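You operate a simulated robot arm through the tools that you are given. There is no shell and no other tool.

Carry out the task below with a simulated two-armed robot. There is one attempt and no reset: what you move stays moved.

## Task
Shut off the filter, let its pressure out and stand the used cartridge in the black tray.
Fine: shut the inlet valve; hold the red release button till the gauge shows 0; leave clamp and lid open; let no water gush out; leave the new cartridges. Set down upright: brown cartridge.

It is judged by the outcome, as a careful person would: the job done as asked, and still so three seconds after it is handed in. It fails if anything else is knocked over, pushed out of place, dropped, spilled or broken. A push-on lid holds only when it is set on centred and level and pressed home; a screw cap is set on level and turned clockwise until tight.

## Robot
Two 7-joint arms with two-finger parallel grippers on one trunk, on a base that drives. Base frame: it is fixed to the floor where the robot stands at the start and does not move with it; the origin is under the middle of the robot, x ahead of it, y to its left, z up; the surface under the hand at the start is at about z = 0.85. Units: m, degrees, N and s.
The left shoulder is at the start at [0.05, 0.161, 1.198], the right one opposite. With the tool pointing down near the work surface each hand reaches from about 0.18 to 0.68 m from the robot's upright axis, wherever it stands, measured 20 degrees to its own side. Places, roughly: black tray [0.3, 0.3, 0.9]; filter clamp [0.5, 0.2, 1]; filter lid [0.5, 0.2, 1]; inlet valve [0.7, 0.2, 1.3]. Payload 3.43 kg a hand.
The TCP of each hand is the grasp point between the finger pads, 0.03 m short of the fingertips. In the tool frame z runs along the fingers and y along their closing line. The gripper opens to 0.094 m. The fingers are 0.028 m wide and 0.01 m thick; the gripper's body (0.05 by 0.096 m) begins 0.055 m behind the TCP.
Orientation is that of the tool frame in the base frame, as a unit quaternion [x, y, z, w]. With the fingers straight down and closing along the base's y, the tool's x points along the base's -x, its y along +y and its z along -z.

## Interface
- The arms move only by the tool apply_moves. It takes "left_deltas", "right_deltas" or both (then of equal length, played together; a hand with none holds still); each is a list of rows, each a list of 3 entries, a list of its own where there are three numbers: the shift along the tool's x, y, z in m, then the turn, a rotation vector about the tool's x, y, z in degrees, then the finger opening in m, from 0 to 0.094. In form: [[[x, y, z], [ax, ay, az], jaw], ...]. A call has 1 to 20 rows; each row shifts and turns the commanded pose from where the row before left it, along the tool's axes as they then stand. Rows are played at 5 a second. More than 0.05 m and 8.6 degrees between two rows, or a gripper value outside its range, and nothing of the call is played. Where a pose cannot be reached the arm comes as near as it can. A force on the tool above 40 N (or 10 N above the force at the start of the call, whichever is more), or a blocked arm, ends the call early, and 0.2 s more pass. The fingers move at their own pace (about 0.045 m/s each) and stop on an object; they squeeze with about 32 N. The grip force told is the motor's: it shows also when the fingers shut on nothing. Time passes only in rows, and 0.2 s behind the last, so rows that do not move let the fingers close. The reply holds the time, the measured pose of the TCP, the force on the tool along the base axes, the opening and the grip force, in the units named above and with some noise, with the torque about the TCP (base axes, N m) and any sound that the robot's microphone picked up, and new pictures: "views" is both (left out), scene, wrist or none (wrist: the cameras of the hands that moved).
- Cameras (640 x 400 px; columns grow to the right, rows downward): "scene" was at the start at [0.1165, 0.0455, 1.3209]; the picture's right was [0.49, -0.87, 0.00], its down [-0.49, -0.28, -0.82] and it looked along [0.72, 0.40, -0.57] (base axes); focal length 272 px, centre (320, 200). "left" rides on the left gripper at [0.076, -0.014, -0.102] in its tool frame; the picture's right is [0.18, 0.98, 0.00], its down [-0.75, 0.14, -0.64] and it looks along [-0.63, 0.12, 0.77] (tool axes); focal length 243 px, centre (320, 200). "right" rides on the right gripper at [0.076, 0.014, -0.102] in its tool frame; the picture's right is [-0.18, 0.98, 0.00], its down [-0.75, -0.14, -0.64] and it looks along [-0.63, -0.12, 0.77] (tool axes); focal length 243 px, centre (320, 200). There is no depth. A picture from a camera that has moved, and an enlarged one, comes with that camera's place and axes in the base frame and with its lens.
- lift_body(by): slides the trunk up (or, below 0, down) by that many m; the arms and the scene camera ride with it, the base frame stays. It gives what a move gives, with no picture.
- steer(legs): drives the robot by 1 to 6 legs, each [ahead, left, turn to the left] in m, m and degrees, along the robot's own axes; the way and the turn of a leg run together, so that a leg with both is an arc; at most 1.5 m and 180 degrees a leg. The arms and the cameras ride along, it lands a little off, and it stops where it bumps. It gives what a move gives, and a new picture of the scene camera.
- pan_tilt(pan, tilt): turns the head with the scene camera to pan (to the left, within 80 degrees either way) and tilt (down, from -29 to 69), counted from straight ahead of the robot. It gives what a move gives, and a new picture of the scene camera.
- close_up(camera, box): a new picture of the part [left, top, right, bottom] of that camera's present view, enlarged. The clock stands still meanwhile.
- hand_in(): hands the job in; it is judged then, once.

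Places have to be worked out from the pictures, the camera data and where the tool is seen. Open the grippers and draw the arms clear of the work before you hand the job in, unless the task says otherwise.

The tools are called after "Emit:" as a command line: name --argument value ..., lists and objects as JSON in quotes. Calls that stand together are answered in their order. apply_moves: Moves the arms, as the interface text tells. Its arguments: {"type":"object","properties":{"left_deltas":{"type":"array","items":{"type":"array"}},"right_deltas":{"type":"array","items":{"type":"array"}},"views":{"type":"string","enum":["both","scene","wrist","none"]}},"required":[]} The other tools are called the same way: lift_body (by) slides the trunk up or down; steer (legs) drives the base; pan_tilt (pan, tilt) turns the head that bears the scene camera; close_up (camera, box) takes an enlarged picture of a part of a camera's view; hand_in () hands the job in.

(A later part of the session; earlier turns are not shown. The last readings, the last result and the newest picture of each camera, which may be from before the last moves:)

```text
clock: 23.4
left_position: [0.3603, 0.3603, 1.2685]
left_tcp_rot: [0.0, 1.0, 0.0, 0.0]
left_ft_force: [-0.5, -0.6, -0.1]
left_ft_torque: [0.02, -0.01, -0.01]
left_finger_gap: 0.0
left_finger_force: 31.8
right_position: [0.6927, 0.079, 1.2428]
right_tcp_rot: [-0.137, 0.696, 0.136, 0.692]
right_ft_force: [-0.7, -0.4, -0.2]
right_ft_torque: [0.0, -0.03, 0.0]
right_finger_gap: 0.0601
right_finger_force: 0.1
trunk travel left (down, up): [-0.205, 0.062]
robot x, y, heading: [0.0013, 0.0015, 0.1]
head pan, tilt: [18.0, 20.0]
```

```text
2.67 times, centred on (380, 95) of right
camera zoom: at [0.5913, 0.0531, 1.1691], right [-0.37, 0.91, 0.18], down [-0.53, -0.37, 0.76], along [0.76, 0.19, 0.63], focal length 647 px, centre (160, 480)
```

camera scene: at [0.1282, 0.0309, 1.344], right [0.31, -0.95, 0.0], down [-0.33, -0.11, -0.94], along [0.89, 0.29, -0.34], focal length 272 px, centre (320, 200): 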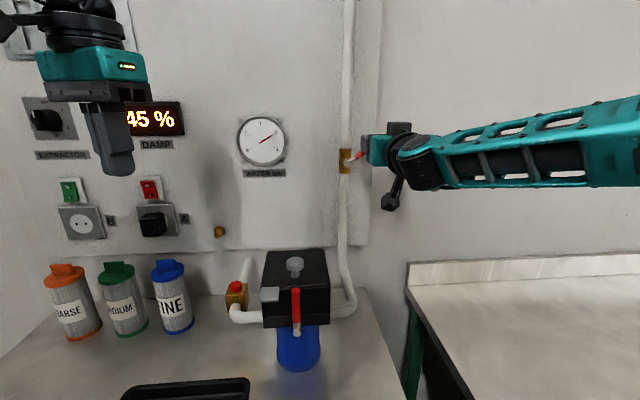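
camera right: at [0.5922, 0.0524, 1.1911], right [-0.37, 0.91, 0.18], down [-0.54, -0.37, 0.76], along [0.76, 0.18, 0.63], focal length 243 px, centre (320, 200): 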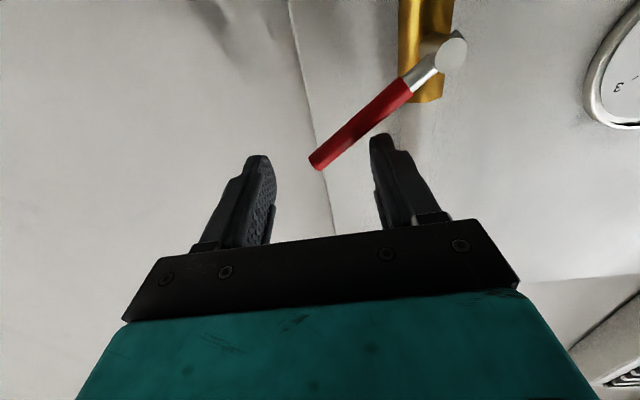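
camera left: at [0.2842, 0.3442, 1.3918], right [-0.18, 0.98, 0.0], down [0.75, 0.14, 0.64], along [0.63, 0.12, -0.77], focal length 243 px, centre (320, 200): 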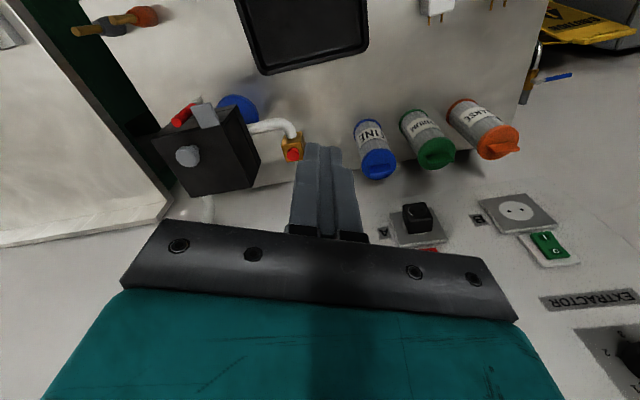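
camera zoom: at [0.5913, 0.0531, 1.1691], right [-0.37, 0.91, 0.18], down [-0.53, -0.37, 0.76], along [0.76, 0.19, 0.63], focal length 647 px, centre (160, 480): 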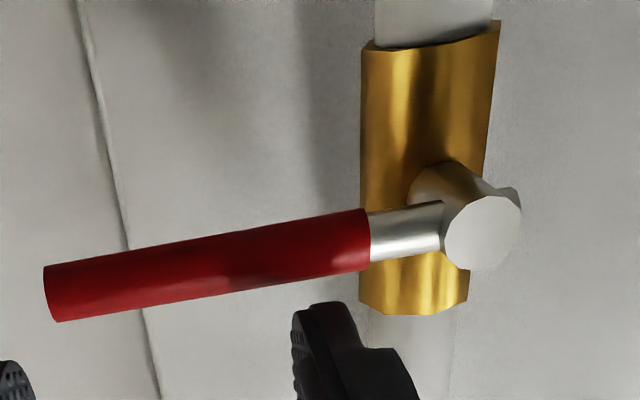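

The valve lever is horizontal, so it is shut. I back the right hand away, and bring the left hand over the release button at about [0.523, 0.341, 0.983].

Emit:
apply_moves --right_deltas '[[[0, 0, -0.045], [0, 0, 0], 0.06], [[0, 0, -0.045], [0, 0, 0], 0.06], [[0, 0, -0.045], [0, 0, 0], 0.06], [[0, 0, -0.045], [0, 0, 0], 0.06], [[0, 0, -0.045], [0, 0, 0], 0.06], [[0, 0, 0], [0, 0, 0], 0.06]]' --left_deltas '[[[-0.0272, -0.0032, 0.0356], [0, 0, 0], 0], [[-0.0272, -0.0032, 0.0356], [0, 0, 0], 0], [[-0.0272, -0.0032, 0.0356], [0, 0, 0], 0], [[-0.0272, -0.0032, 0.0356], [0, 0, 0], 0], [[-0.0272, -0.0032, 0.0356], [0, 0, 0], 0], [[-0.0272, -0.0032, 0.0356], [0, 0, 0], 0]]'

Emit:
close_up --camera "scene" --box '[180, 170, 380, 320]'

```text
clock: 24.8
left_position: [0.5229, 0.3405, 1.0552]
left_tcp_rot: [0.0, 1.0, 0.0, 0.0]
left_ft_force: [-0.1, 0.0, 0.1]
left_ft_torque: [0.01, -0.03, 0.05]
left_finger_gap: 0.0002
left_finger_force: 32.2
right_position: [0.5423, -0.0427, 1.2609]
right_tcp_rot: [-0.137, 0.696, 0.137, 0.691]
right_ft_force: [0.0, 0.9, -0.2]
right_ft_torque: [0.0, 0.06, 0.01]
right_finger_gap: 0.06
right_finger_force: 0.1
right hand out of reach, approached as far as the arm can: row 1, 2, 3
trunk travel left (down, up): [-0.205, 0.062]
robot x, y, heading: [0.0042, -0.0034, 0.2]
head pan, tilt: [18.0, 20.0]
camera scene: at [0.1293, 0.0312, 1.3238], right [0.31, -0.95, 0.0], down [-0.33, -0.11, -0.94], along [0.89, 0.29, -0.34], focal length 272 px, centre (320, 200)
camera right: at [0.4409, -0.0675, 1.1866], right [-0.37, 0.91, 0.18], down [-0.54, -0.37, 0.76], along [0.76, 0.18, 0.63], focal length 243 px, centre (320, 200)
camera left: at [0.4477, 0.3255, 1.1575], right [-0.18, 0.98, 0.0], down [0.75, 0.14, 0.64], along [0.63, 0.12, -0.77], focal length 243 px, centre (320, 200)
```

scene: 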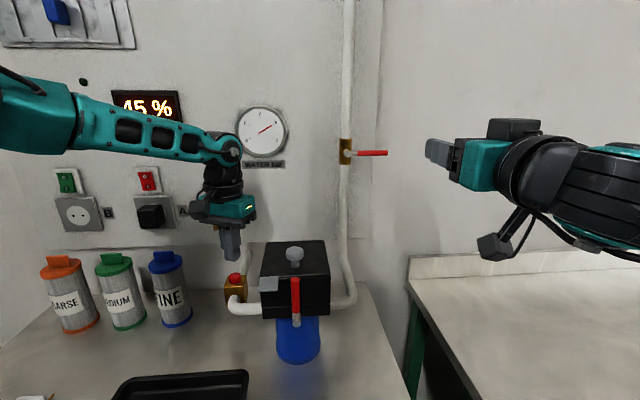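
right: 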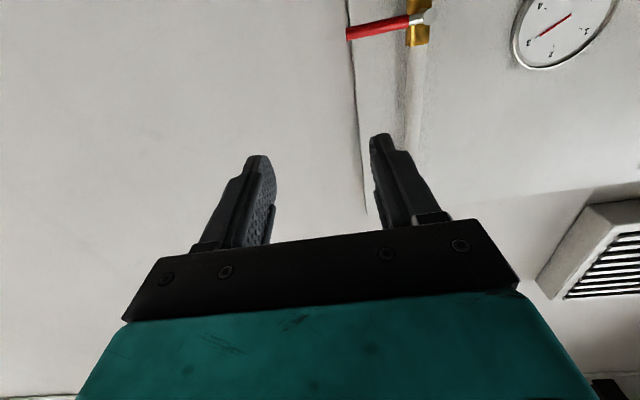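
left: 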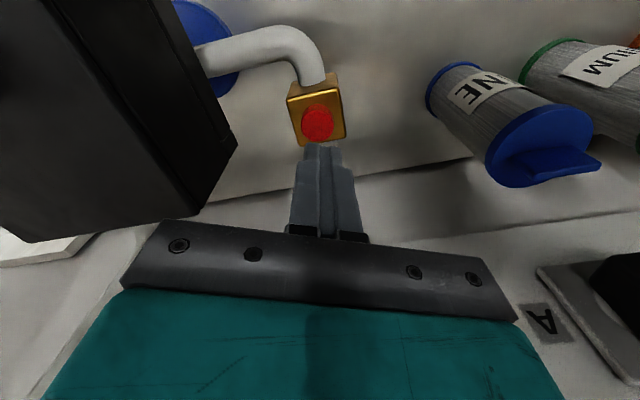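

```text
2.67 times, centred on (280, 245) of scene
camera zoom: at [0.1293, 0.0312, 1.3238], right [0.31, -0.95, 0.0], down [-0.33, -0.11, -0.94], along [0.89, 0.29, -0.34], focal length 724 px, centre (427, 80)
```

zoom: 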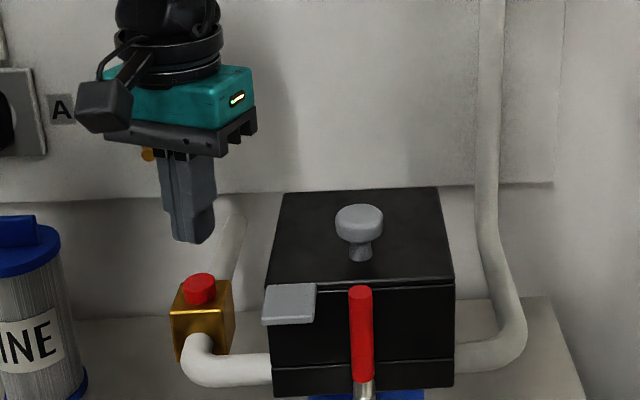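

The valve is confirmed shut, and the button centre is at about [0.521, 0.338]. I lower the closed left fingertips onto it.

Emit:
apply_moves --left_deltas '[[[0.002, -0.0025, 0.02], [0, 0, 0], 0], [[0, 0, 0.015], [0, 0, 0], 0], [[0, 0, 0.005], [0, 0, 0], 0], [[0, 0, 0.004], [0, 0, 0], 0]]'

```text
clock: 25.8
left_position: [0.5216, 0.3388, 1.0141]
left_tcp_rot: [0.0, 1.0, 0.001, 0.003]
left_ft_force: [-1.8, 1.9, 12.4]
left_ft_torque: [0.07, 0.13, 0.0]
left_finger_gap: 0.0001
left_finger_force: 32.3
right_position: [0.5394, -0.0428, 1.2625]
right_tcp_rot: [-0.137, 0.694, 0.137, 0.694]
right_ft_force: [0.0, -0.5, -0.8]
right_ft_torque: [0.0, 0.01, -0.01]
right_finger_gap: 0.0601
right_finger_force: 0.0
trunk travel left (down, up): [-0.205, 0.062]
robot x, y, heading: [-0.0009, 0.0021, 0.0]
head pan, tilt: [18.0, 20.0]
heard: click
camera scene: at [0.1268, 0.0305, 1.3245], right [0.31, -0.95, 0.0], down [-0.32, -0.11, -0.94], along [0.89, 0.29, -0.34], focal length 272 px, centre (320, 200)
camera left: at [0.4445, 0.3229, 1.1163], right [-0.18, 0.98, 0.0], down [0.75, 0.14, 0.65], along [0.64, 0.12, -0.76], focal length 243 px, centre (320, 200)
```

scene: 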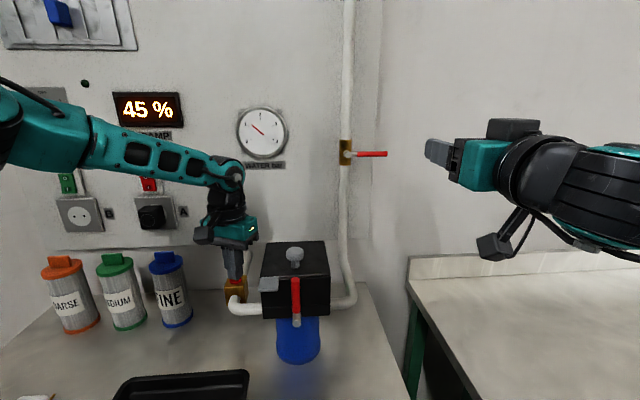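
left: 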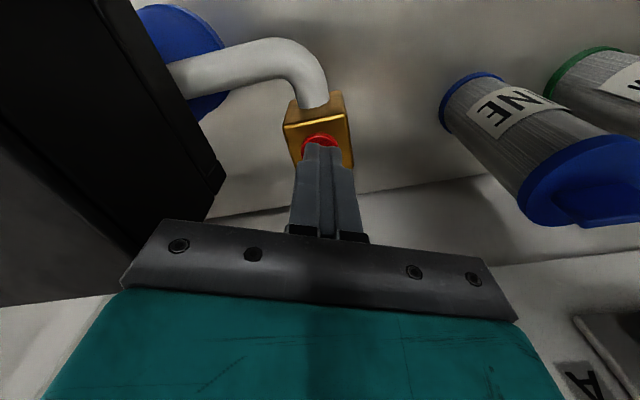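

The button clicked down (12 N) and the gauge is already falling. I keep holding.

Emit:
apply_moves --left_deltas '[[[0, 0, 0.001], [0, 0, 0], 0], [[0, 0, 0], [0, 0, 0], 0], [[0, 0, 0], [0, 0, 0], 0], [[0, 0, 0], [0, 0, 0], 0], [[0, 0, 0], [0, 0, 0], 0], [[0, 0, 0], [0, 0, 0], 0], [[0, 0, 0], [0, 0, 0], 0], [[0, 0, 0], [0, 0, 0], 0], [[0, 0, 0], [0, 0, 0], 0], [[0, 0, 0], [0, 0, 0], 0], [[0, 0, 0], [0, 0, 0], 0], [[0, 0, 0], [0, 0, 0], 0], [[0, 0, 0], [0, 0, 0], 0], [[0, 0, 0], [0, 0, 0], 0], [[0, 0, 0], [0, 0, 0], 0]]' --views "scene"

Emit:
close_up --camera "scene" --box '[220, 90, 316, 150]'

```text
clock: 29.0
left_position: [0.5204, 0.338, 1.0126]
left_tcp_rot: [0.001, 1.0, 0.0, 0.001]
left_ft_force: [4.2, 3.3, 18.9]
left_ft_torque: [0.14, -0.03, -0.02]
left_finger_gap: 0.0001
left_finger_force: 31.8
right_position: [0.539, -0.0419, 1.2628]
right_tcp_rot: [-0.136, 0.695, 0.136, 0.693]
right_ft_force: [0.3, 0.8, -0.5]
right_ft_torque: [0.03, 0.02, 0.02]
right_finger_gap: 0.0599
right_finger_force: 0.0
trunk travel left (down, up): [-0.205, 0.062]
robot x, y, heading: [0.0025, 0.0023, 0.2]
head pan, tilt: [18.0, 20.0]
camera scene: at [0.1269, 0.0302, 1.3242], right [0.31, -0.95, 0.0], down [-0.32, -0.11, -0.94], along [0.89, 0.29, -0.34], focal length 272 px, centre (320, 200)
```

scene: 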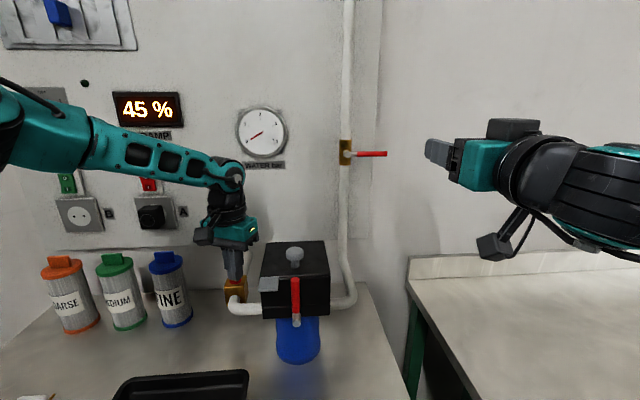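

```text
6.67 times, centred on (268, 120) of scene
camera zoom: at [0.1269, 0.0302, 1.3242], right [0.31, -0.95, 0.0], down [-0.32, -0.11, -0.94], along [0.89, 0.29, -0.34], focal length 1810 px, centre (667, 733)
```

zoom: 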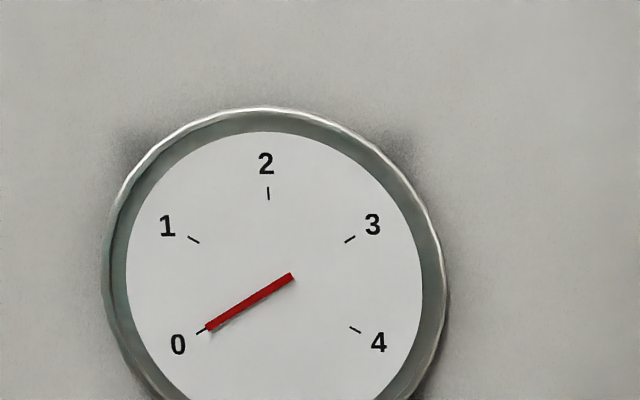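

The gauge reads 0; I hold another couple of seconds for certainty, then lift off.

Emit:
apply_moves --left_deltas '[[[0, 0, 0], [0, 0, 0], 0], [[0, 0, 0], [0, 0, 0], 0], [[0, 0, 0], [0, 0, 0], 0], [[0, 0, 0], [0, 0, 0], 0], [[0, 0, 0], [0, 0, 0], 0], [[0, 0, 0], [0, 0, 0], 0], [[0, 0, 0], [0, 0, 0], 0], [[0, 0, 0], [0, 0, 0], 0], [[0, 0, 0], [0, 0, 0], 0], [[0, 0, 0], [0, 0, 0], 0], [[0, 0, -0.03], [0, 0, 0], 0], [[0, 0, -0.03], [0, 0, 0], 0], [[0, 0, -0.03], [0, 0, 0], 0], [[0, 0, 0], [0, 0, 0], 0], [[0, 0, 0], [0, 0, 0], 0]]' --views "scene"

Emit:
close_up --camera "scene" --box '[220, 90, 380, 190]'

```text
clock: 32.2
left_position: [0.521, 0.3385, 1.0995]
left_tcp_rot: [0.0, 1.0, 0.001, 0.0]
left_ft_force: [0.2, -0.1, -0.7]
left_ft_torque: [0.02, 0.02, -0.02]
left_finger_gap: 0.0005
left_finger_force: 31.8
right_position: [0.5406, -0.0416, 1.2609]
right_tcp_rot: [-0.136, 0.695, 0.136, 0.693]
right_ft_force: [-0.8, 0.7, 0.0]
right_ft_torque: [-0.01, 0.03, -0.04]
right_finger_gap: 0.0602
right_finger_force: 0.1
trunk travel left (down, up): [-0.205, 0.062]
robot x, y, heading: [-0.0015, 0.0013, 0.0]
head pan, tilt: [18.0, 20.0]
camera scene: at [0.1281, 0.0308, 1.324], right [0.31, -0.95, 0.0], down [-0.33, -0.11, -0.94], along [0.89, 0.29, -0.34], focal length 272 px, centre (320, 200)
```

scene: 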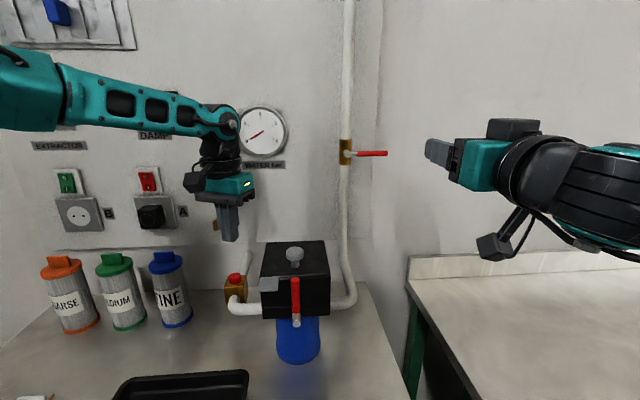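

```text
4.00 times, centred on (300, 140) of scene
camera zoom: at [0.1281, 0.0308, 1.324], right [0.31, -0.95, 0.0], down [-0.33, -0.11, -0.94], along [0.89, 0.29, -0.34], focal length 1086 px, centre (400, 440)
```

zoom: 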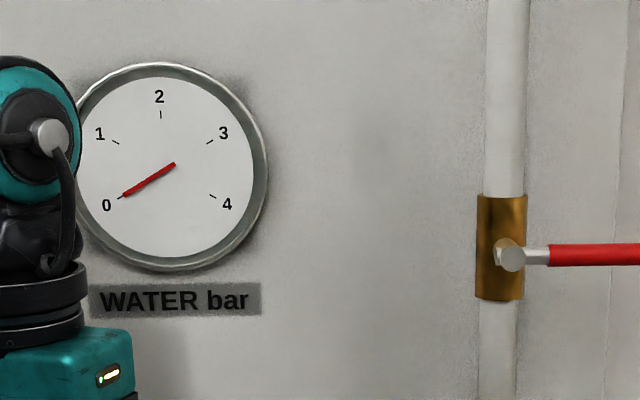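

Pressure is out and stays at 0. Next is the clamp: I move the left arm back out of the way and bring the right hand, pitched 45° down with the fingers open, in front of the clamp lever.

Emit:
apply_moves --right_deltas '[[[0, 0, -0.04], [0, 0, 0], 0.06], [[0, 0, -0.04], [0, 0, 0], 0.06], [[0, 0, 0], [0, 8, 0], 0.06], [[0, 0, 0], [0, 8, 0], 0.06], [[0, 0, 0], [0, 8, 0], 0.06], [[0, 0, 0], [0, 8, 0], 0.06], [[0, 0, 0], [0, 8, 0], 0.06], [[0, 0, 0], [0, 5, 0], 0.06], [[0.0189, 0.0388, 0.0189], [0, 0, 0], 0.06], [[0.0189, 0.0388, 0.0189], [0, 0, 0], 0.06], [[0.0189, 0.0388, 0.0189], [0, 0, 0], 0.06], [[0.0189, 0.0388, 0.0189], [0, 0, 0], 0.06], [[0.0189, 0.0388, 0.0189], [0, 0, 0], 0.06], [[0.0189, 0.0388, 0.0189], [0, 0, 0], 0.06]]' --left_deltas '[[[0, 0, -0.04], [0, 0, 0], 0], [[0.03, 0.01, -0.02], [0, 0, 0], 0], [[0.04, 0.02, 0], [0, 0, 0], 0], [[0.04, 0.02, 0], [0, 0, 0], 0], [[0.04, 0.02, 0], [0, 0, 0], 0], [[0.04, 0.02, 0], [0, 0, 0], 0], [[0, 0, 0], [0, 0, 0], 0], [[0, 0, 0], [0, 0, 0], 0], [[0, 0, 0], [0, 0, 0], 0], [[0, 0, 0], [0, 0, 0], 0], [[0, 0, 0], [0, 0, 0], 0], [[0, 0, 0], [0, 0, 0], 0], [[0, 0, 0], [0, 0, 0], 0], [[0, 0, 0], [0, 0, 0], 0]]'

```text
clock: 35.2
left_position: [0.3311, 0.4303, 1.1611]
left_tcp_rot: [0.0, 1.0, 0.0, 0.0]
left_ft_force: [0.8, -0.4, 0.3]
left_ft_torque: [-0.05, 0.04, 0.0]
left_finger_gap: 0.0
left_finger_force: 31.8
right_position: [0.3788, 0.1428, 1.1016]
right_tcp_rot: [-0.178, 0.907, 0.074, 0.375]
right_ft_force: [-0.4, 0.7, 0.2]
right_ft_torque: [0.02, -0.02, -0.01]
right_finger_gap: 0.0598
right_finger_force: 0.1
trunk travel left (down, up): [-0.205, 0.062]
robot x, y, heading: [0.0046, 0.0017, -0.2]
head pan, tilt: [18.0, 20.0]
camera scene: at [0.128, 0.0317, 1.324], right [0.31, -0.95, 0.0], down [-0.33, -0.11, -0.94], along [0.89, 0.29, -0.34], focal length 272 px, centre (320, 200)
camera right: at [0.2551, 0.1092, 1.1224], right [-0.25, 0.96, 0.13], down [0.13, -0.1, 0.99], along [0.96, 0.26, -0.1], focal length 243 px, centre (320, 200)
camera left: at [0.2551, 0.415, 1.2628], right [-0.18, 0.98, 0.0], down [0.75, 0.14, 0.64], along [0.63, 0.12, -0.77], focal length 243 px, centre (320, 200)
```

scene: 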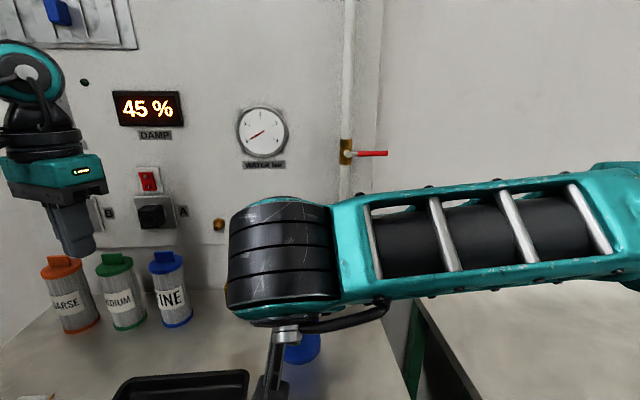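
right: 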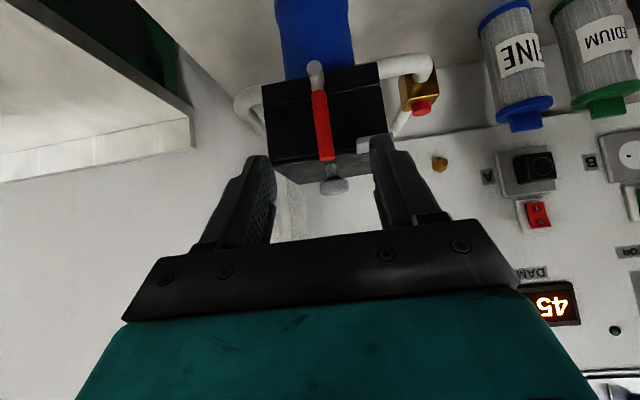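
left: 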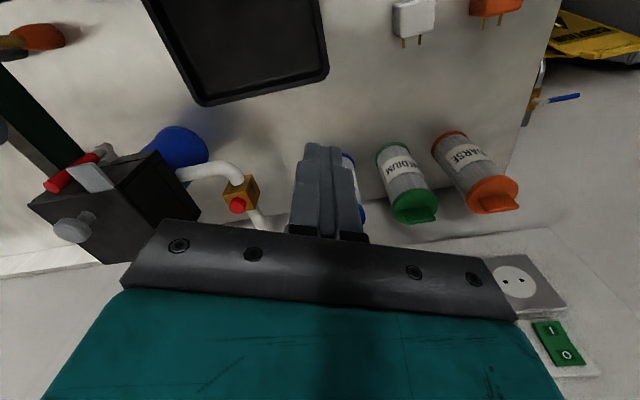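

The right hand is lined up with the clamp lever. I enlarge both wrist views of the clamp to understand its mechanism.

Emit:
close_up --camera "right" --box '[230, 50, 470, 200]'

Emit:
close_up --camera "left" --box '[0, 110, 240, 260]'

```text
2.67 times, centred on (350, 125) of right
camera zoom: at [0.2551, 0.1092, 1.1224], right [-0.25, 0.96, 0.13], down [0.13, -0.1, 0.99], along [0.96, 0.26, -0.1], focal length 647 px, centre (240, 400)
```

zoom: 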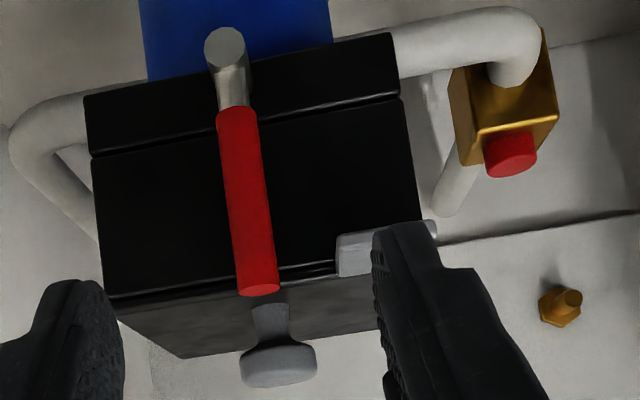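

```text
2.67 times, centred on (120, 185) of left
camera zoom: at [0.2551, 0.415, 1.2628], right [-0.18, 0.98, 0.0], down [0.75, 0.14, 0.64], along [0.63, 0.12, -0.77], focal length 647 px, centre (853, 240)
```

zoom: 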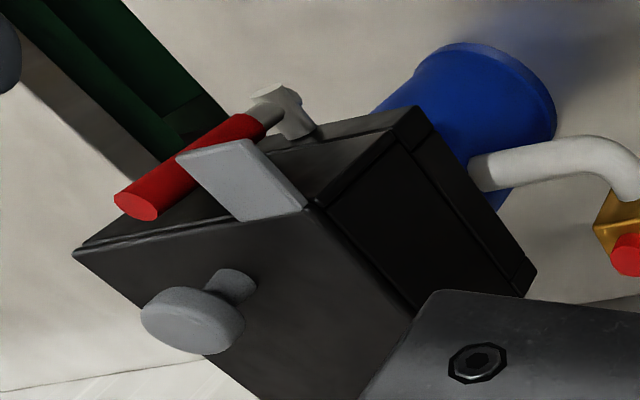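

The lever sits on a pin out of the front face, so it should swing sideways; the grey tab blocks the left, so I'll swing it right. I bring the fingers around the lever below tab height.

Emit:
apply_moves --right_deltas '[[[0.0034, -0.002, 0.0303], [0, 0, 0], 0.045], [[0.0034, -0.002, 0.0303], [0, 0, 0], 0.045], [[0.0034, -0.002, 0.0303], [0, 0, 0], 0.045]]' --views "wrist"

Emit:
close_up --camera "left" --box '[0, 110, 240, 260]'

```text
clock: 36.0
left_position: [0.3328, 0.4298, 1.161]
left_tcp_rot: [0.0, 1.0, 0.0, 0.0]
left_ft_force: [0.2, -0.8, 0.0]
left_ft_torque: [-0.01, -0.03, -0.02]
left_finger_gap: 0.0
left_finger_force: 31.9
right_position: [0.431, 0.1602, 1.0305]
right_tcp_rot: [-0.178, 0.907, 0.073, 0.374]
right_ft_force: [0.1, -0.7, 0.8]
right_ft_torque: [-0.01, 0.02, -0.01]
right_finger_gap: 0.045
right_finger_force: 0.0
trunk travel left (down, up): [-0.205, 0.062]
robot x, y, heading: [0.0002, 0.0024, -0.2]
head pan, tilt: [18.0, 20.0]
camera right: at [0.3099, 0.1248, 1.0506], right [-0.25, 0.96, 0.13], down [0.13, -0.1, 0.99], along [0.96, 0.27, -0.1], focal length 243 px, centre (320, 200)
```

right: 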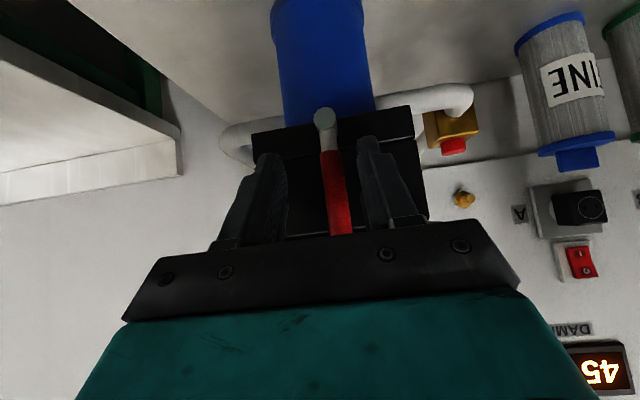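

```text
2.67 times, centred on (120, 185) of left
camera zoom: at [0.2555, 0.4144, 1.263], right [-0.18, 0.98, 0.0], down [0.75, 0.14, 0.64], along [0.63, 0.12, -0.77], focal length 647 px, centre (853, 240)
```

zoom: 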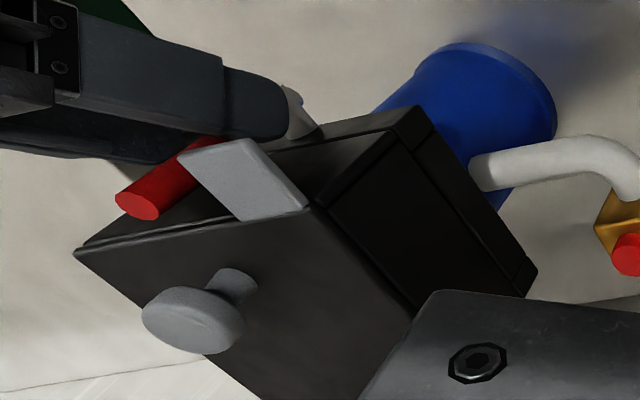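

The lever is between the fingers, with no contact. I push gently to the right.

Emit:
apply_moves --right_deltas '[[[0, -0.008, 0], [0, 0, 0], 0.045], [[0, -0.006, 0], [0, 0, 0], 0.045], [[0, -0.006, 0], [0, 0, 0], 0.045]]' --views "wrist"

```text
clock: 36.8
left_position: [0.331, 0.4327, 1.1593]
left_tcp_rot: [-0.001, 1.0, 0.0, 0.0]
left_ft_force: [0.4, -1.0, 0.1]
left_ft_torque: [-0.02, 0.0, 0.0]
left_finger_gap: 0.0
left_finger_force: 31.9
right_position: [0.4374, 0.1444, 1.0304]
right_tcp_rot: [-0.183, 0.906, 0.077, 0.373]
right_ft_force: [-3.2, 18.9, -3.5]
right_ft_torque: [0.12, -0.06, 0.34]
right_finger_gap: 0.0554
right_finger_force: 9.2
trunk travel left (down, up): [-0.205, 0.062]
robot x, y, heading: [-0.0, 0.0007, -0.1]
head pan, tilt: [18.0, 20.0]
camera right: at [0.3152, 0.1096, 1.0511], right [-0.26, 0.96, 0.13], down [0.13, -0.1, 0.99], along [0.96, 0.27, -0.1], focal length 243 px, centre (320, 200)
```

right: 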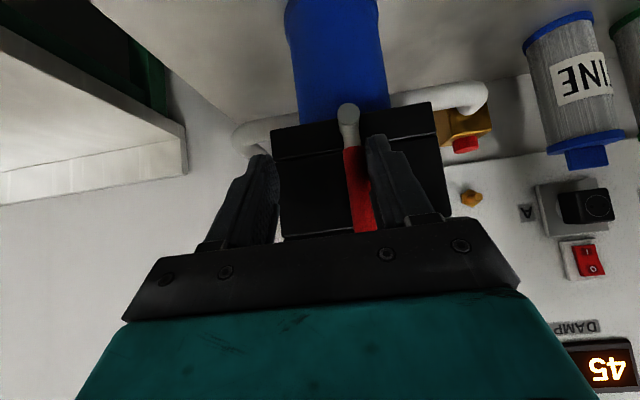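

Pushing right is blocked (19 N with no motion). I re-centre, grip the lever and test it the other way.

Emit:
apply_moves --right_deltas '[[[0, 0.01, 0], [0, 0, 0], 0.045], [[0, 0.01, 0], [0, 0, 0], 0.045], [[0, 0, 0], [0, 0, 0], 0.01], [[0, 0, 0], [0, 0, 0], 0.005], [[0, 0, 0], [0, 0, 0], 0.005], [[0, 0, 0], [0, 0, 0], 0.005]]' --views "wrist"

```text
clock: 38.2
left_position: [0.3303, 0.4314, 1.1601]
left_tcp_rot: [0.0, 1.0, -0.001, 0.0]
left_ft_force: [-0.5, 0.1, 0.1]
left_ft_torque: [0.0, -0.03, 0.01]
left_finger_gap: 0.0003
left_finger_force: 32.0
right_position: [0.4303, 0.1637, 1.0312]
right_tcp_rot: [-0.181, 0.906, 0.076, 0.374]
right_ft_force: [-3.5, 21.9, 1.1]
right_ft_torque: [0.31, -0.16, 0.49]
right_finger_gap: 0.0175
right_finger_force: 11.0
trunk travel left (down, up): [-0.205, 0.062]
robot x, y, heading: [0.0037, -0.0059, -0.1]
head pan, tilt: [18.0, 20.0]
camera right: at [0.3079, 0.1275, 1.0511], right [-0.26, 0.96, 0.13], down [0.13, -0.1, 0.99], along [0.96, 0.27, -0.1], focal length 243 px, centre (320, 200)
```

right: 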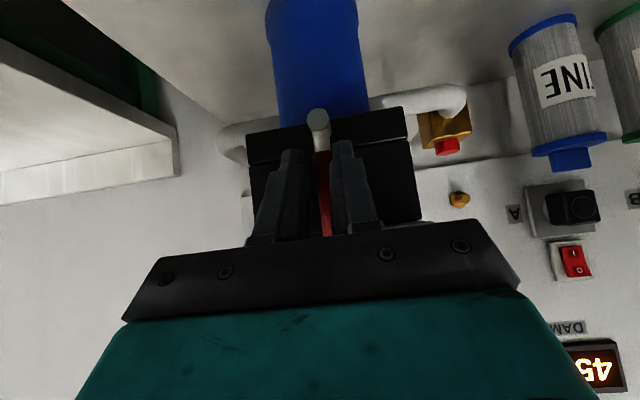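

The grip is slightly off-centre (22 N sideways); I shift left 4 mm to balance the grip, then nudge further left to test that direction.

Emit:
apply_moves --right_deltas '[[[0, 0.002, 0], [0, 0, 0], 0.0], [[0, 0.002, 0], [0, 0, 0], 0.0], [[0, 0, 0], [0, 0, 0], 0.0], [[0, 0.004, 0], [0, 0, 0], 0.0], [[0, 0.004, 0], [0, 0, 0], 0.0]]' --views "wrist"

Emit:
close_up --camera "left" --box '[0, 110, 240, 260]'

```text
clock: 39.4
left_position: [0.331, 0.4265, 1.1624]
left_tcp_rot: [0.001, 1.0, 0.001, 0.0]
left_ft_force: [-0.1, -0.3, 0.5]
left_ft_torque: [-0.03, 0.01, -0.01]
left_finger_gap: 0.0001
left_finger_force: 32.0
right_position: [0.4278, 0.1651, 1.0314]
right_tcp_rot: [-0.175, 0.908, 0.071, 0.375]
right_ft_force: [-3.7, -10.4, 8.1]
right_ft_torque: [-0.09, 0.12, -0.14]
right_finger_gap: 0.0127
right_finger_force: 44.9
trunk travel left (down, up): [-0.205, 0.062]
robot x, y, heading: [-0.0018, 0.0014, 0.1]
head pan, tilt: [18.0, 20.0]
camera right: at [0.3061, 0.1323, 1.0508], right [-0.24, 0.96, 0.13], down [0.13, -0.1, 0.99], along [0.96, 0.25, -0.1], focal length 243 px, centre (320, 200)
```

right: 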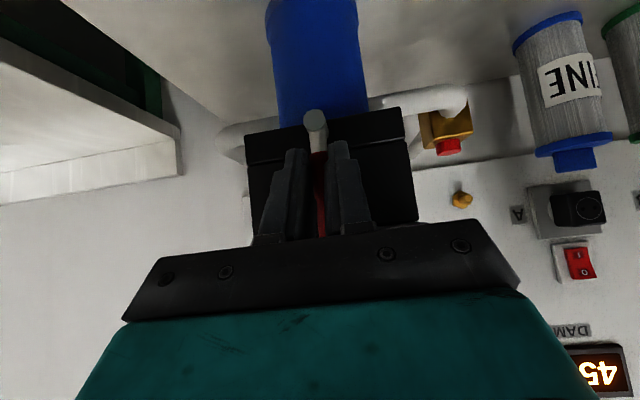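

```text
2.67 times, centred on (120, 185) of left
camera zoom: at [0.2547, 0.4122, 1.2641], right [-0.18, 0.98, 0.0], down [0.75, 0.14, 0.64], along [0.63, 0.12, -0.77], focal length 647 px, centre (853, 240)
```

zoom: 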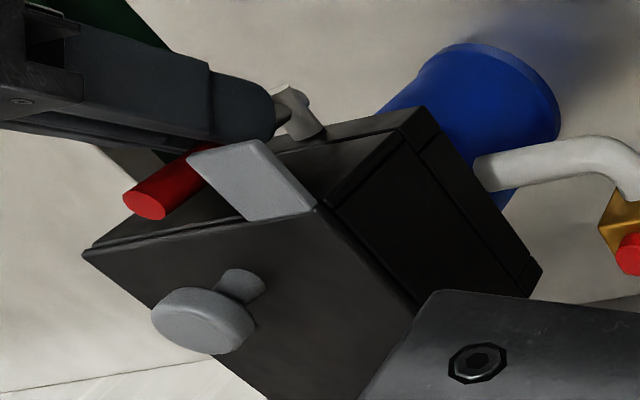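

The lever resists sideways either way by a few newtons without moving. I take out the side load and test pulling it outward toward the robot.

Emit:
apply_moves --right_deltas '[[[0, -0.005, 0], [0, 0, 0], 0.0], [[0.0036, 0, -0.0036], [0, 0, 0], 0.0], [[0.0036, 0, -0.0036], [0, 0, 0], 0.0], [[0.0036, 0, -0.0036], [0, 0, 0], 0.0]]' --views "wrist"

Emit:
close_up --camera "left" --box '[0, 110, 240, 260]'

```text
clock: 40.4
left_position: [0.3348, 0.4322, 1.1591]
left_tcp_rot: [-0.001, 1.0, -0.001, -0.002]
left_ft_force: [0.1, 0.1, 0.1]
left_ft_torque: [0.03, -0.01, -0.01]
left_finger_gap: 0.0
left_finger_force: 32.6
right_position: [0.4196, 0.1614, 1.0308]
right_tcp_rot: [-0.177, 0.907, 0.073, 0.375]
right_ft_force: [24.4, 16.2, -1.7]
right_ft_torque: [0.52, -1.09, 0.13]
right_finger_gap: 0.0131
right_finger_force: 45.1
trunk travel left (down, up): [-0.205, 0.062]
robot x, y, heading: [-0.0007, 0.0001, -0.1]
head pan, tilt: [18.0, 20.0]
camera right: at [0.2968, 0.127, 1.0503], right [-0.25, 0.96, 0.13], down [0.13, -0.1, 0.99], along [0.96, 0.26, -0.1], focal length 243 px, centre (320, 200)
```

right: 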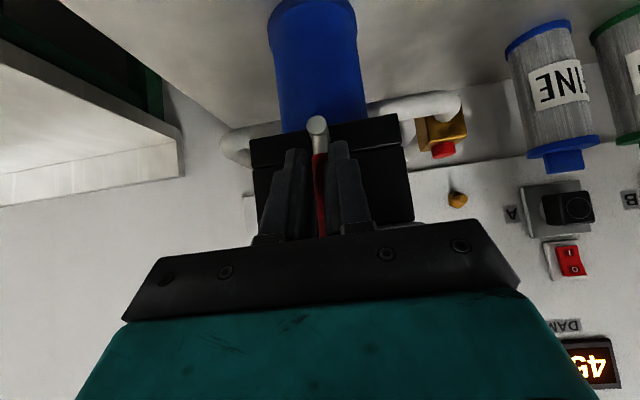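

```text
2.67 times, centred on (120, 185) of left
camera zoom: at [0.2582, 0.4162, 1.2615], right [-0.18, 0.98, 0.0], down [0.76, 0.14, 0.64], along [0.63, 0.12, -0.77], focal length 647 px, centre (853, 240)
```

zoom: 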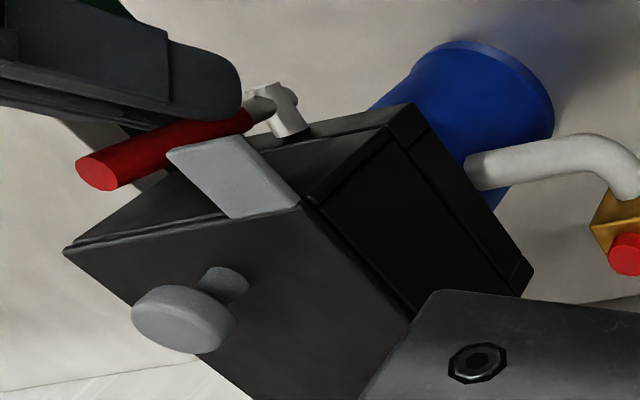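

The lever tip has tilted outward, so the clamp opens by pulling the lever out and down. I continue along that arc.

Emit:
apply_moves --right_deltas '[[[0.005, 0.002, -0.0021], [0, 0, 0], 0.0], [[0.005, 0, -0.0021], [0, 0, 0], 0.0], [[0.005, 0, -0.0021], [0, 0, 0], 0.0]]' --views "wrist"

Emit:
close_up --camera "left" --box '[0, 110, 240, 260]'

```text
clock: 41.2
left_position: [0.3318, 0.4283, 1.1604]
left_tcp_rot: [0.0, 1.0, 0.0, 0.001]
left_ft_force: [0.1, -0.4, -0.2]
left_ft_torque: [-0.01, -0.01, -0.02]
left_finger_gap: 0.0001
left_finger_force: 31.4
right_position: [0.3995, 0.1564, 1.0228]
right_tcp_rot: [-0.18, 0.907, 0.074, 0.373]
right_ft_force: [0.4, 0.1, 0.2]
right_ft_torque: [0.04, 0.01, -0.01]
right_finger_gap: 0.0
right_finger_force: 32.9
trunk travel left (down, up): [-0.205, 0.062]
robot x, y, heading: [0.0016, -0.0027, 0.1]
head pan, tilt: [18.0, 20.0]
camera right: at [0.2767, 0.1214, 1.044], right [-0.25, 0.96, 0.13], down [0.13, -0.1, 0.99], along [0.96, 0.27, -0.1], focal length 243 px, centre (320, 200)
```

right: 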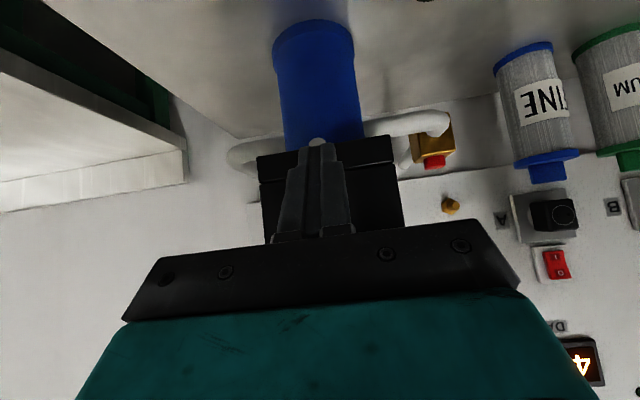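

```text
2.67 times, centred on (120, 185) of left
camera zoom: at [0.2556, 0.4142, 1.2628], right [-0.18, 0.98, 0.0], down [0.75, 0.14, 0.64], along [0.63, 0.12, -0.77], focal length 647 px, centre (853, 240)
```

zoom: 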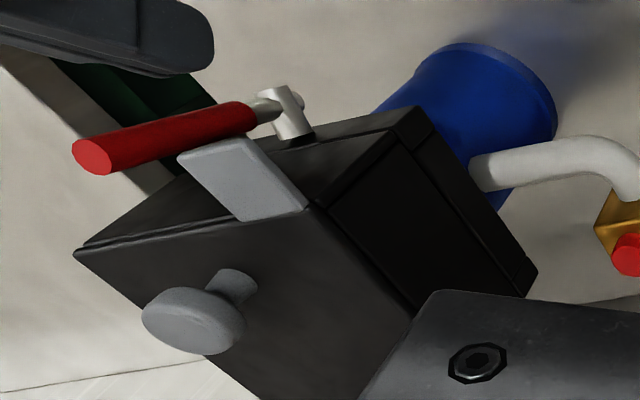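

The fingers slipped off, but the lever stays tilted out. I open and back up a little to see its present angle.

Emit:
apply_moves --right_deltas '[[[0, 0, -0.03], [0, 0, 0], 0.03], [[-0.02, 0, -0.03], [0, 0, 0], 0.06], [[-0.02, 0, -0.02], [0, 0, 0], 0.06]]' --views "wrist"

Emit:
close_up --camera "left" --box '[0, 110, 240, 260]'

Emit:
close_up --camera "right" --box '[200, 40, 440, 190]'

```text
clock: 42.0
left_position: [0.3317, 0.4288, 1.1615]
left_tcp_rot: [0.0, 1.0, 0.001, -0.001]
left_ft_force: [-0.4, 0.5, 0.1]
left_ft_torque: [0.02, -0.01, -0.01]
left_finger_gap: 0.0002
left_finger_force: 31.9
right_position: [0.3727, 0.1445, 1.1093]
right_tcp_rot: [-0.179, 0.907, 0.074, 0.374]
right_ft_force: [0.0, -0.6, -0.5]
right_ft_torque: [0.01, -0.01, -0.01]
right_finger_gap: 0.06
right_finger_force: 0.0
trunk travel left (down, up): [-0.205, 0.062]
robot x, y, heading: [-0.0017, 0.003, -0.3]
head pan, tilt: [18.0, 20.0]
camera right: at [0.2522, 0.1109, 1.1298], right [-0.25, 0.96, 0.13], down [0.13, -0.1, 0.99], along [0.96, 0.27, -0.1], focal length 243 px, centre (320, 200)
```

right: 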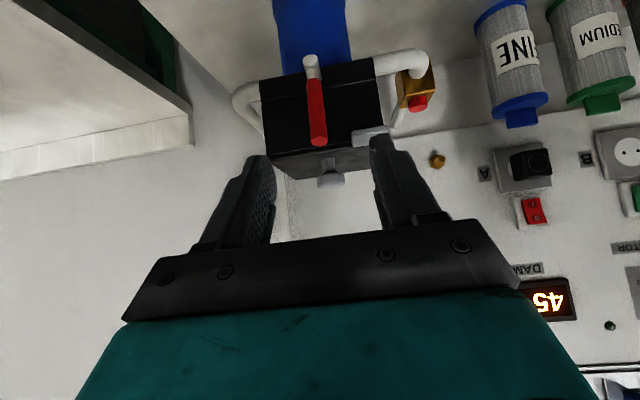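

```text
2.67 times, centred on (120, 185) of left
camera zoom: at [0.2551, 0.4142, 1.2632], right [-0.18, 0.98, 0.0], down [0.75, 0.14, 0.64], along [0.63, 0.12, -0.77], focal length 647 px, centre (853, 240)
```

zoom: 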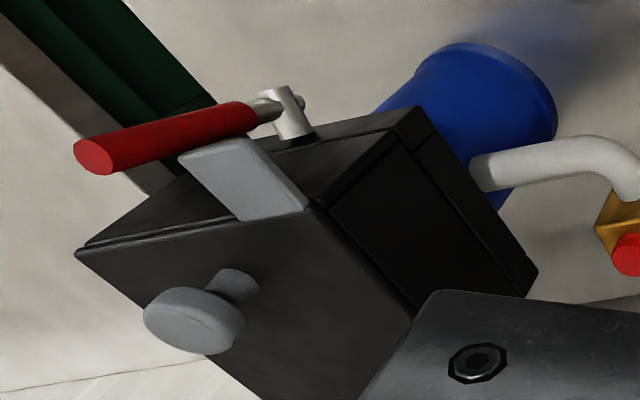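

```text
2.67 times, centred on (320, 115) of right
camera zoom: at [0.2522, 0.1109, 1.1298], right [-0.25, 0.96, 0.13], down [0.13, -0.1, 0.99], along [0.96, 0.27, -0.1], focal length 647 px, centre (320, 427)
```

zoom: 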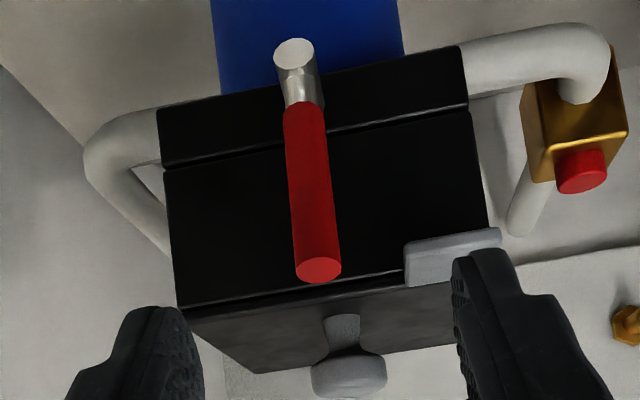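

The lever is about 13° out, with its tip at around [0.431, 0.167, 1.063]. I take a deeper grip nearer the tip, with the TCP right on the lever.

Emit:
apply_moves --right_deltas '[[[-0.0005, -0.0015, 0.0316], [0, 0, 0], 0.032], [[-0.0005, -0.0015, 0.0316], [0, 0, 0], 0.032], [[-0.0005, -0.0015, 0.0316], [0, 0, 0], 0.032], [[0, 0.003, 0], [0, 0, 0], 0.02], [[0, 0, 0], [0, 0, 0], 0.0], [[0, 0, 0], [0, 0, 0], 0.0], [[0, 0, 0], [0, 0, 0], 0.0]]' --views "wrist"

Emit:
close_up --camera "left" --box '[0, 110, 240, 260]'

```text
clock: 42.8
left_position: [0.3305, 0.4284, 1.161]
left_tcp_rot: [0.001, 1.0, 0.0, 0.001]
left_ft_force: [0.4, 0.7, -1.1]
left_ft_torque: [0.0, 0.03, -0.01]
left_finger_gap: 0.0
left_finger_force: 32.0
right_position: [0.4287, 0.1662, 1.0531]
right_tcp_rot: [-0.181, 0.906, 0.077, 0.374]
right_ft_force: [-8.4, -9.1, 6.7]
right_ft_torque: [0.25, -0.11, 0.27]
right_finger_gap: 0.0288
right_finger_force: 0.0
trunk travel left (down, up): [-0.205, 0.062]
robot x, y, heading: [-0.001, 0.0022, 0.1]
head pan, tilt: [18.0, 20.0]
stopped in row 3 (right hand): the force on the tool passed its limit at 55 N (the readings are from after the stop); the commanded pose is now the measured one
camera right: at [0.3071, 0.1305, 1.0729], right [-0.26, 0.96, 0.14], down [0.13, -0.1, 0.99], along [0.96, 0.27, -0.1], focal length 243 px, centre (320, 200)
```

right: 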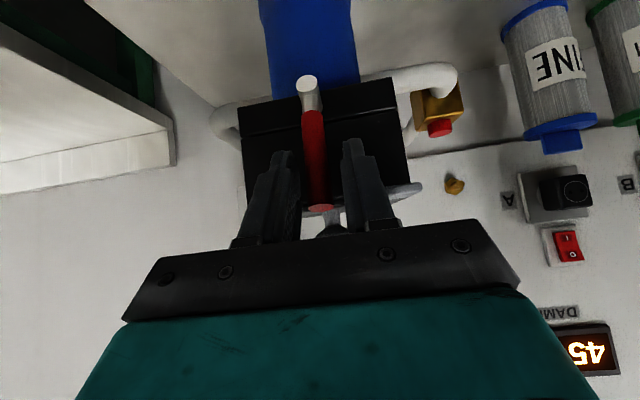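

```text
2.67 times, centred on (120, 185) of left
camera zoom: at [0.2549, 0.4133, 1.2634], right [-0.18, 0.98, 0.0], down [0.75, 0.14, 0.64], along [0.63, 0.12, -0.77], focal length 647 px, centre (853, 240)
```

zoom: 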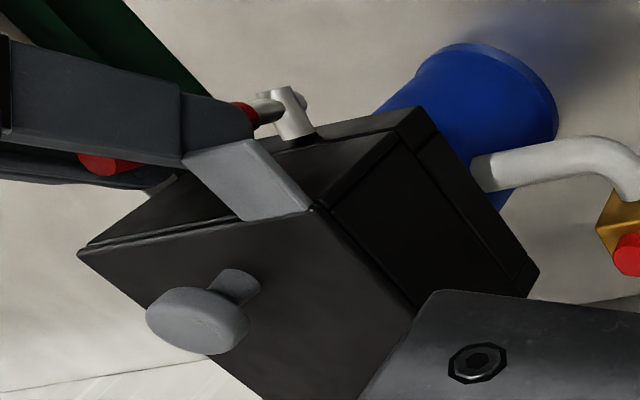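

The left finger touched the lid tab. I back off 4 mm; the lever is already between the pads near the TCP, so I close on it here.

Emit:
apply_moves --right_deltas '[[[0, 0, -0.004], [0, 0, 0], 0.03], [[0, 0, 0], [0, 0, 0], 0.015], [[0, 0, 0], [0, 0, 0], 0.0], [[0, 0, 0], [0, 0, 0], 0.0], [[0, 0, 0], [0, 0, 0], 0.0]]' --views "wrist"

```text
clock: 44.0
left_position: [0.3324, 0.4279, 1.1604]
left_tcp_rot: [0.001, 1.0, -0.001, -0.001]
left_ft_force: [-0.2, -0.3, -0.5]
left_ft_torque: [0.02, 0.01, 0.0]
left_finger_gap: 0.0
left_finger_force: 32.0
right_position: [0.4288, 0.165, 1.0556]
right_tcp_rot: [-0.18, 0.907, 0.077, 0.373]
right_ft_force: [4.5, -5.9, -2.6]
right_ft_torque: [0.04, -0.04, -0.08]
right_finger_gap: 0.017
right_finger_force: 44.9
trunk travel left (down, up): [-0.205, 0.062]
robot x, y, heading: [-0.0024, 0.0008, 0.1]
head pan, tilt: [18.0, 20.0]
camera right: at [0.3069, 0.1297, 1.0742], right [-0.26, 0.96, 0.13], down [0.13, -0.1, 0.99], along [0.96, 0.27, -0.1], focal length 243 px, centre (320, 200)
```

right: 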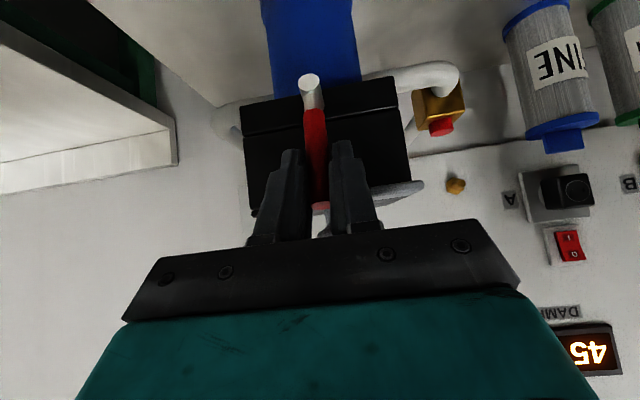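

Solid grip (17 mm, 45 N). I follow the arc about the pivot, out and down.

Emit:
apply_moves --right_deltas '[[[0.0073, 0, -0.0032], [0, 0, 0], 0.0], [[0.0073, 0, -0.0031], [0, 0, 0], 0.0], [[0.0078, 0, -0.0015], [0, 0, 0], 0.0], [[0.0077, 0, -0.0014], [0, 0, 0], 0.0], [[0.0079, 0, 0.0001], [0, 0, 0], 0.0], [[0.0079, 0, 0.0001], [0, 0, 0], 0.0]]' --views "wrist"

Emit:
close_up --camera "left" --box '[0, 110, 240, 260]'

```text
clock: 45.4
left_position: [0.3325, 0.4277, 1.1614]
left_tcp_rot: [0.0, 1.0, 0.0, 0.0]
left_ft_force: [0.8, -0.1, 0.0]
left_ft_torque: [0.02, -0.01, 0.0]
left_finger_gap: 0.0
left_finger_force: 31.8
right_position: [0.3944, 0.1498, 1.0321]
right_tcp_rot: [-0.18, 0.905, 0.079, 0.378]
right_ft_force: [15.0, -3.7, 21.0]
right_ft_torque: [0.56, -1.67, -0.26]
right_finger_gap: 0.0124
right_finger_force: 44.6
trunk travel left (down, up): [-0.205, 0.062]
robot x, y, heading: [0.0027, 0.0006, 0.2]
head pan, tilt: [18.0, 20.0]
camera right: at [0.2723, 0.1153, 1.0505], right [-0.26, 0.96, 0.14], down [0.12, -0.11, 0.99], along [0.96, 0.27, -0.09], focal length 243 px, centre (320, 200)
```

right: 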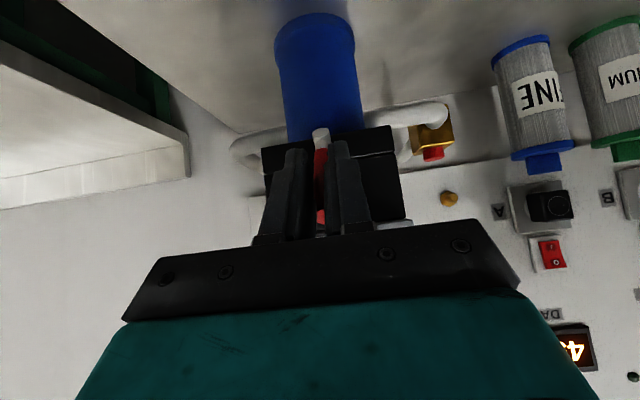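

```text
2.67 times, centred on (120, 185) of left
camera zoom: at [0.2557, 0.4133, 1.2634], right [-0.18, 0.98, 0.0], down [0.75, 0.14, 0.64], along [0.63, 0.12, -0.77], focal length 647 px, centre (853, 240)
```

zoom: 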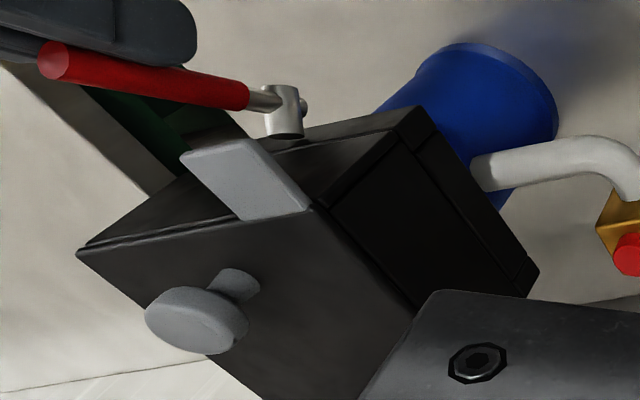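

The lever is about 45° out. I'll release it, put closed fingers above it and push it down from the top instead.

Emit:
apply_moves --right_deltas '[[[0, 0, 0], [0, 0, 0], 0.03], [[0, 0, -0.03], [0, 0, 0], 0.03], [[-0.045, 0, 0], [0, 0, 0], 0.03], [[0, 0, 0], [0, 0, 0], 0.0], [[0, 0, 0], [0, 0, 0], 0.0], [[0, 0.002, 0.012], [0, 0, 0], 0.0]]' --views "wrist"

Emit:
close_up --camera "left" --box '[0, 110, 240, 260]'

```text
clock: 46.8
left_position: [0.3325, 0.43, 1.1595]
left_tcp_rot: [0.0, 1.0, 0.0, 0.0]
left_ft_force: [-1.0, -0.9, -0.7]
left_ft_torque: [-0.01, 0.06, 0.02]
left_finger_gap: 0.0001
left_finger_force: 32.3
right_position: [0.4085, 0.1595, 1.0738]
right_tcp_rot: [-0.181, 0.907, 0.078, 0.373]
right_ft_force: [0.0, -0.4, 0.2]
right_ft_torque: [-0.02, -0.02, -0.01]
right_finger_gap: 0.0001
right_finger_force: 31.7
trunk travel left (down, up): [-0.205, 0.062]
robot x, y, heading: [0.0009, -0.0031, 0.1]
head pan, tilt: [18.0, 20.0]
camera right: at [0.2867, 0.1245, 1.0935], right [-0.26, 0.96, 0.13], down [0.13, -0.1, 0.99], along [0.96, 0.27, -0.1], focal length 243 px, centre (320, 200)
```

right: 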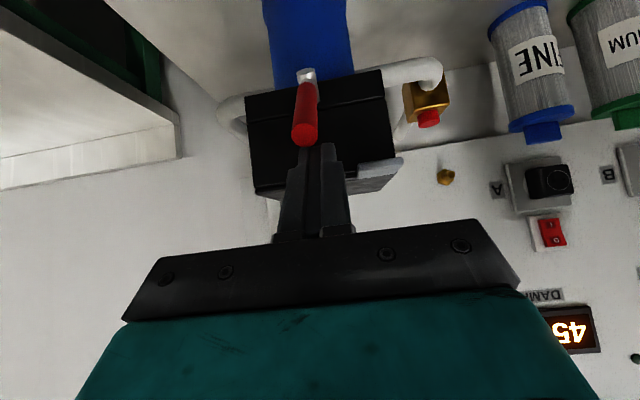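

```text
2.67 times, centred on (120, 185) of left
camera zoom: at [0.2555, 0.4144, 1.2627], right [-0.18, 0.98, 0.0], down [0.75, 0.14, 0.64], along [0.63, 0.12, -0.77], focal length 647 px, centre (853, 240)
```

zoom: 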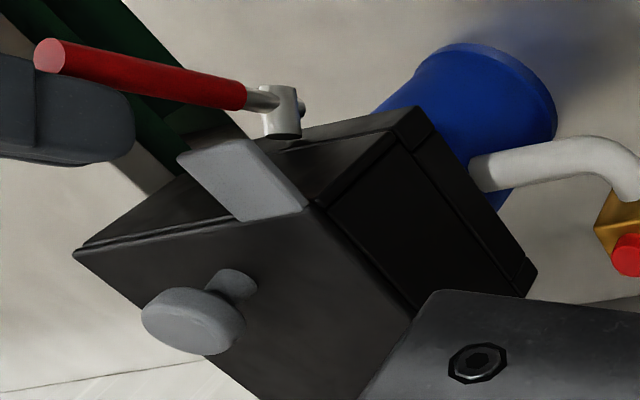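

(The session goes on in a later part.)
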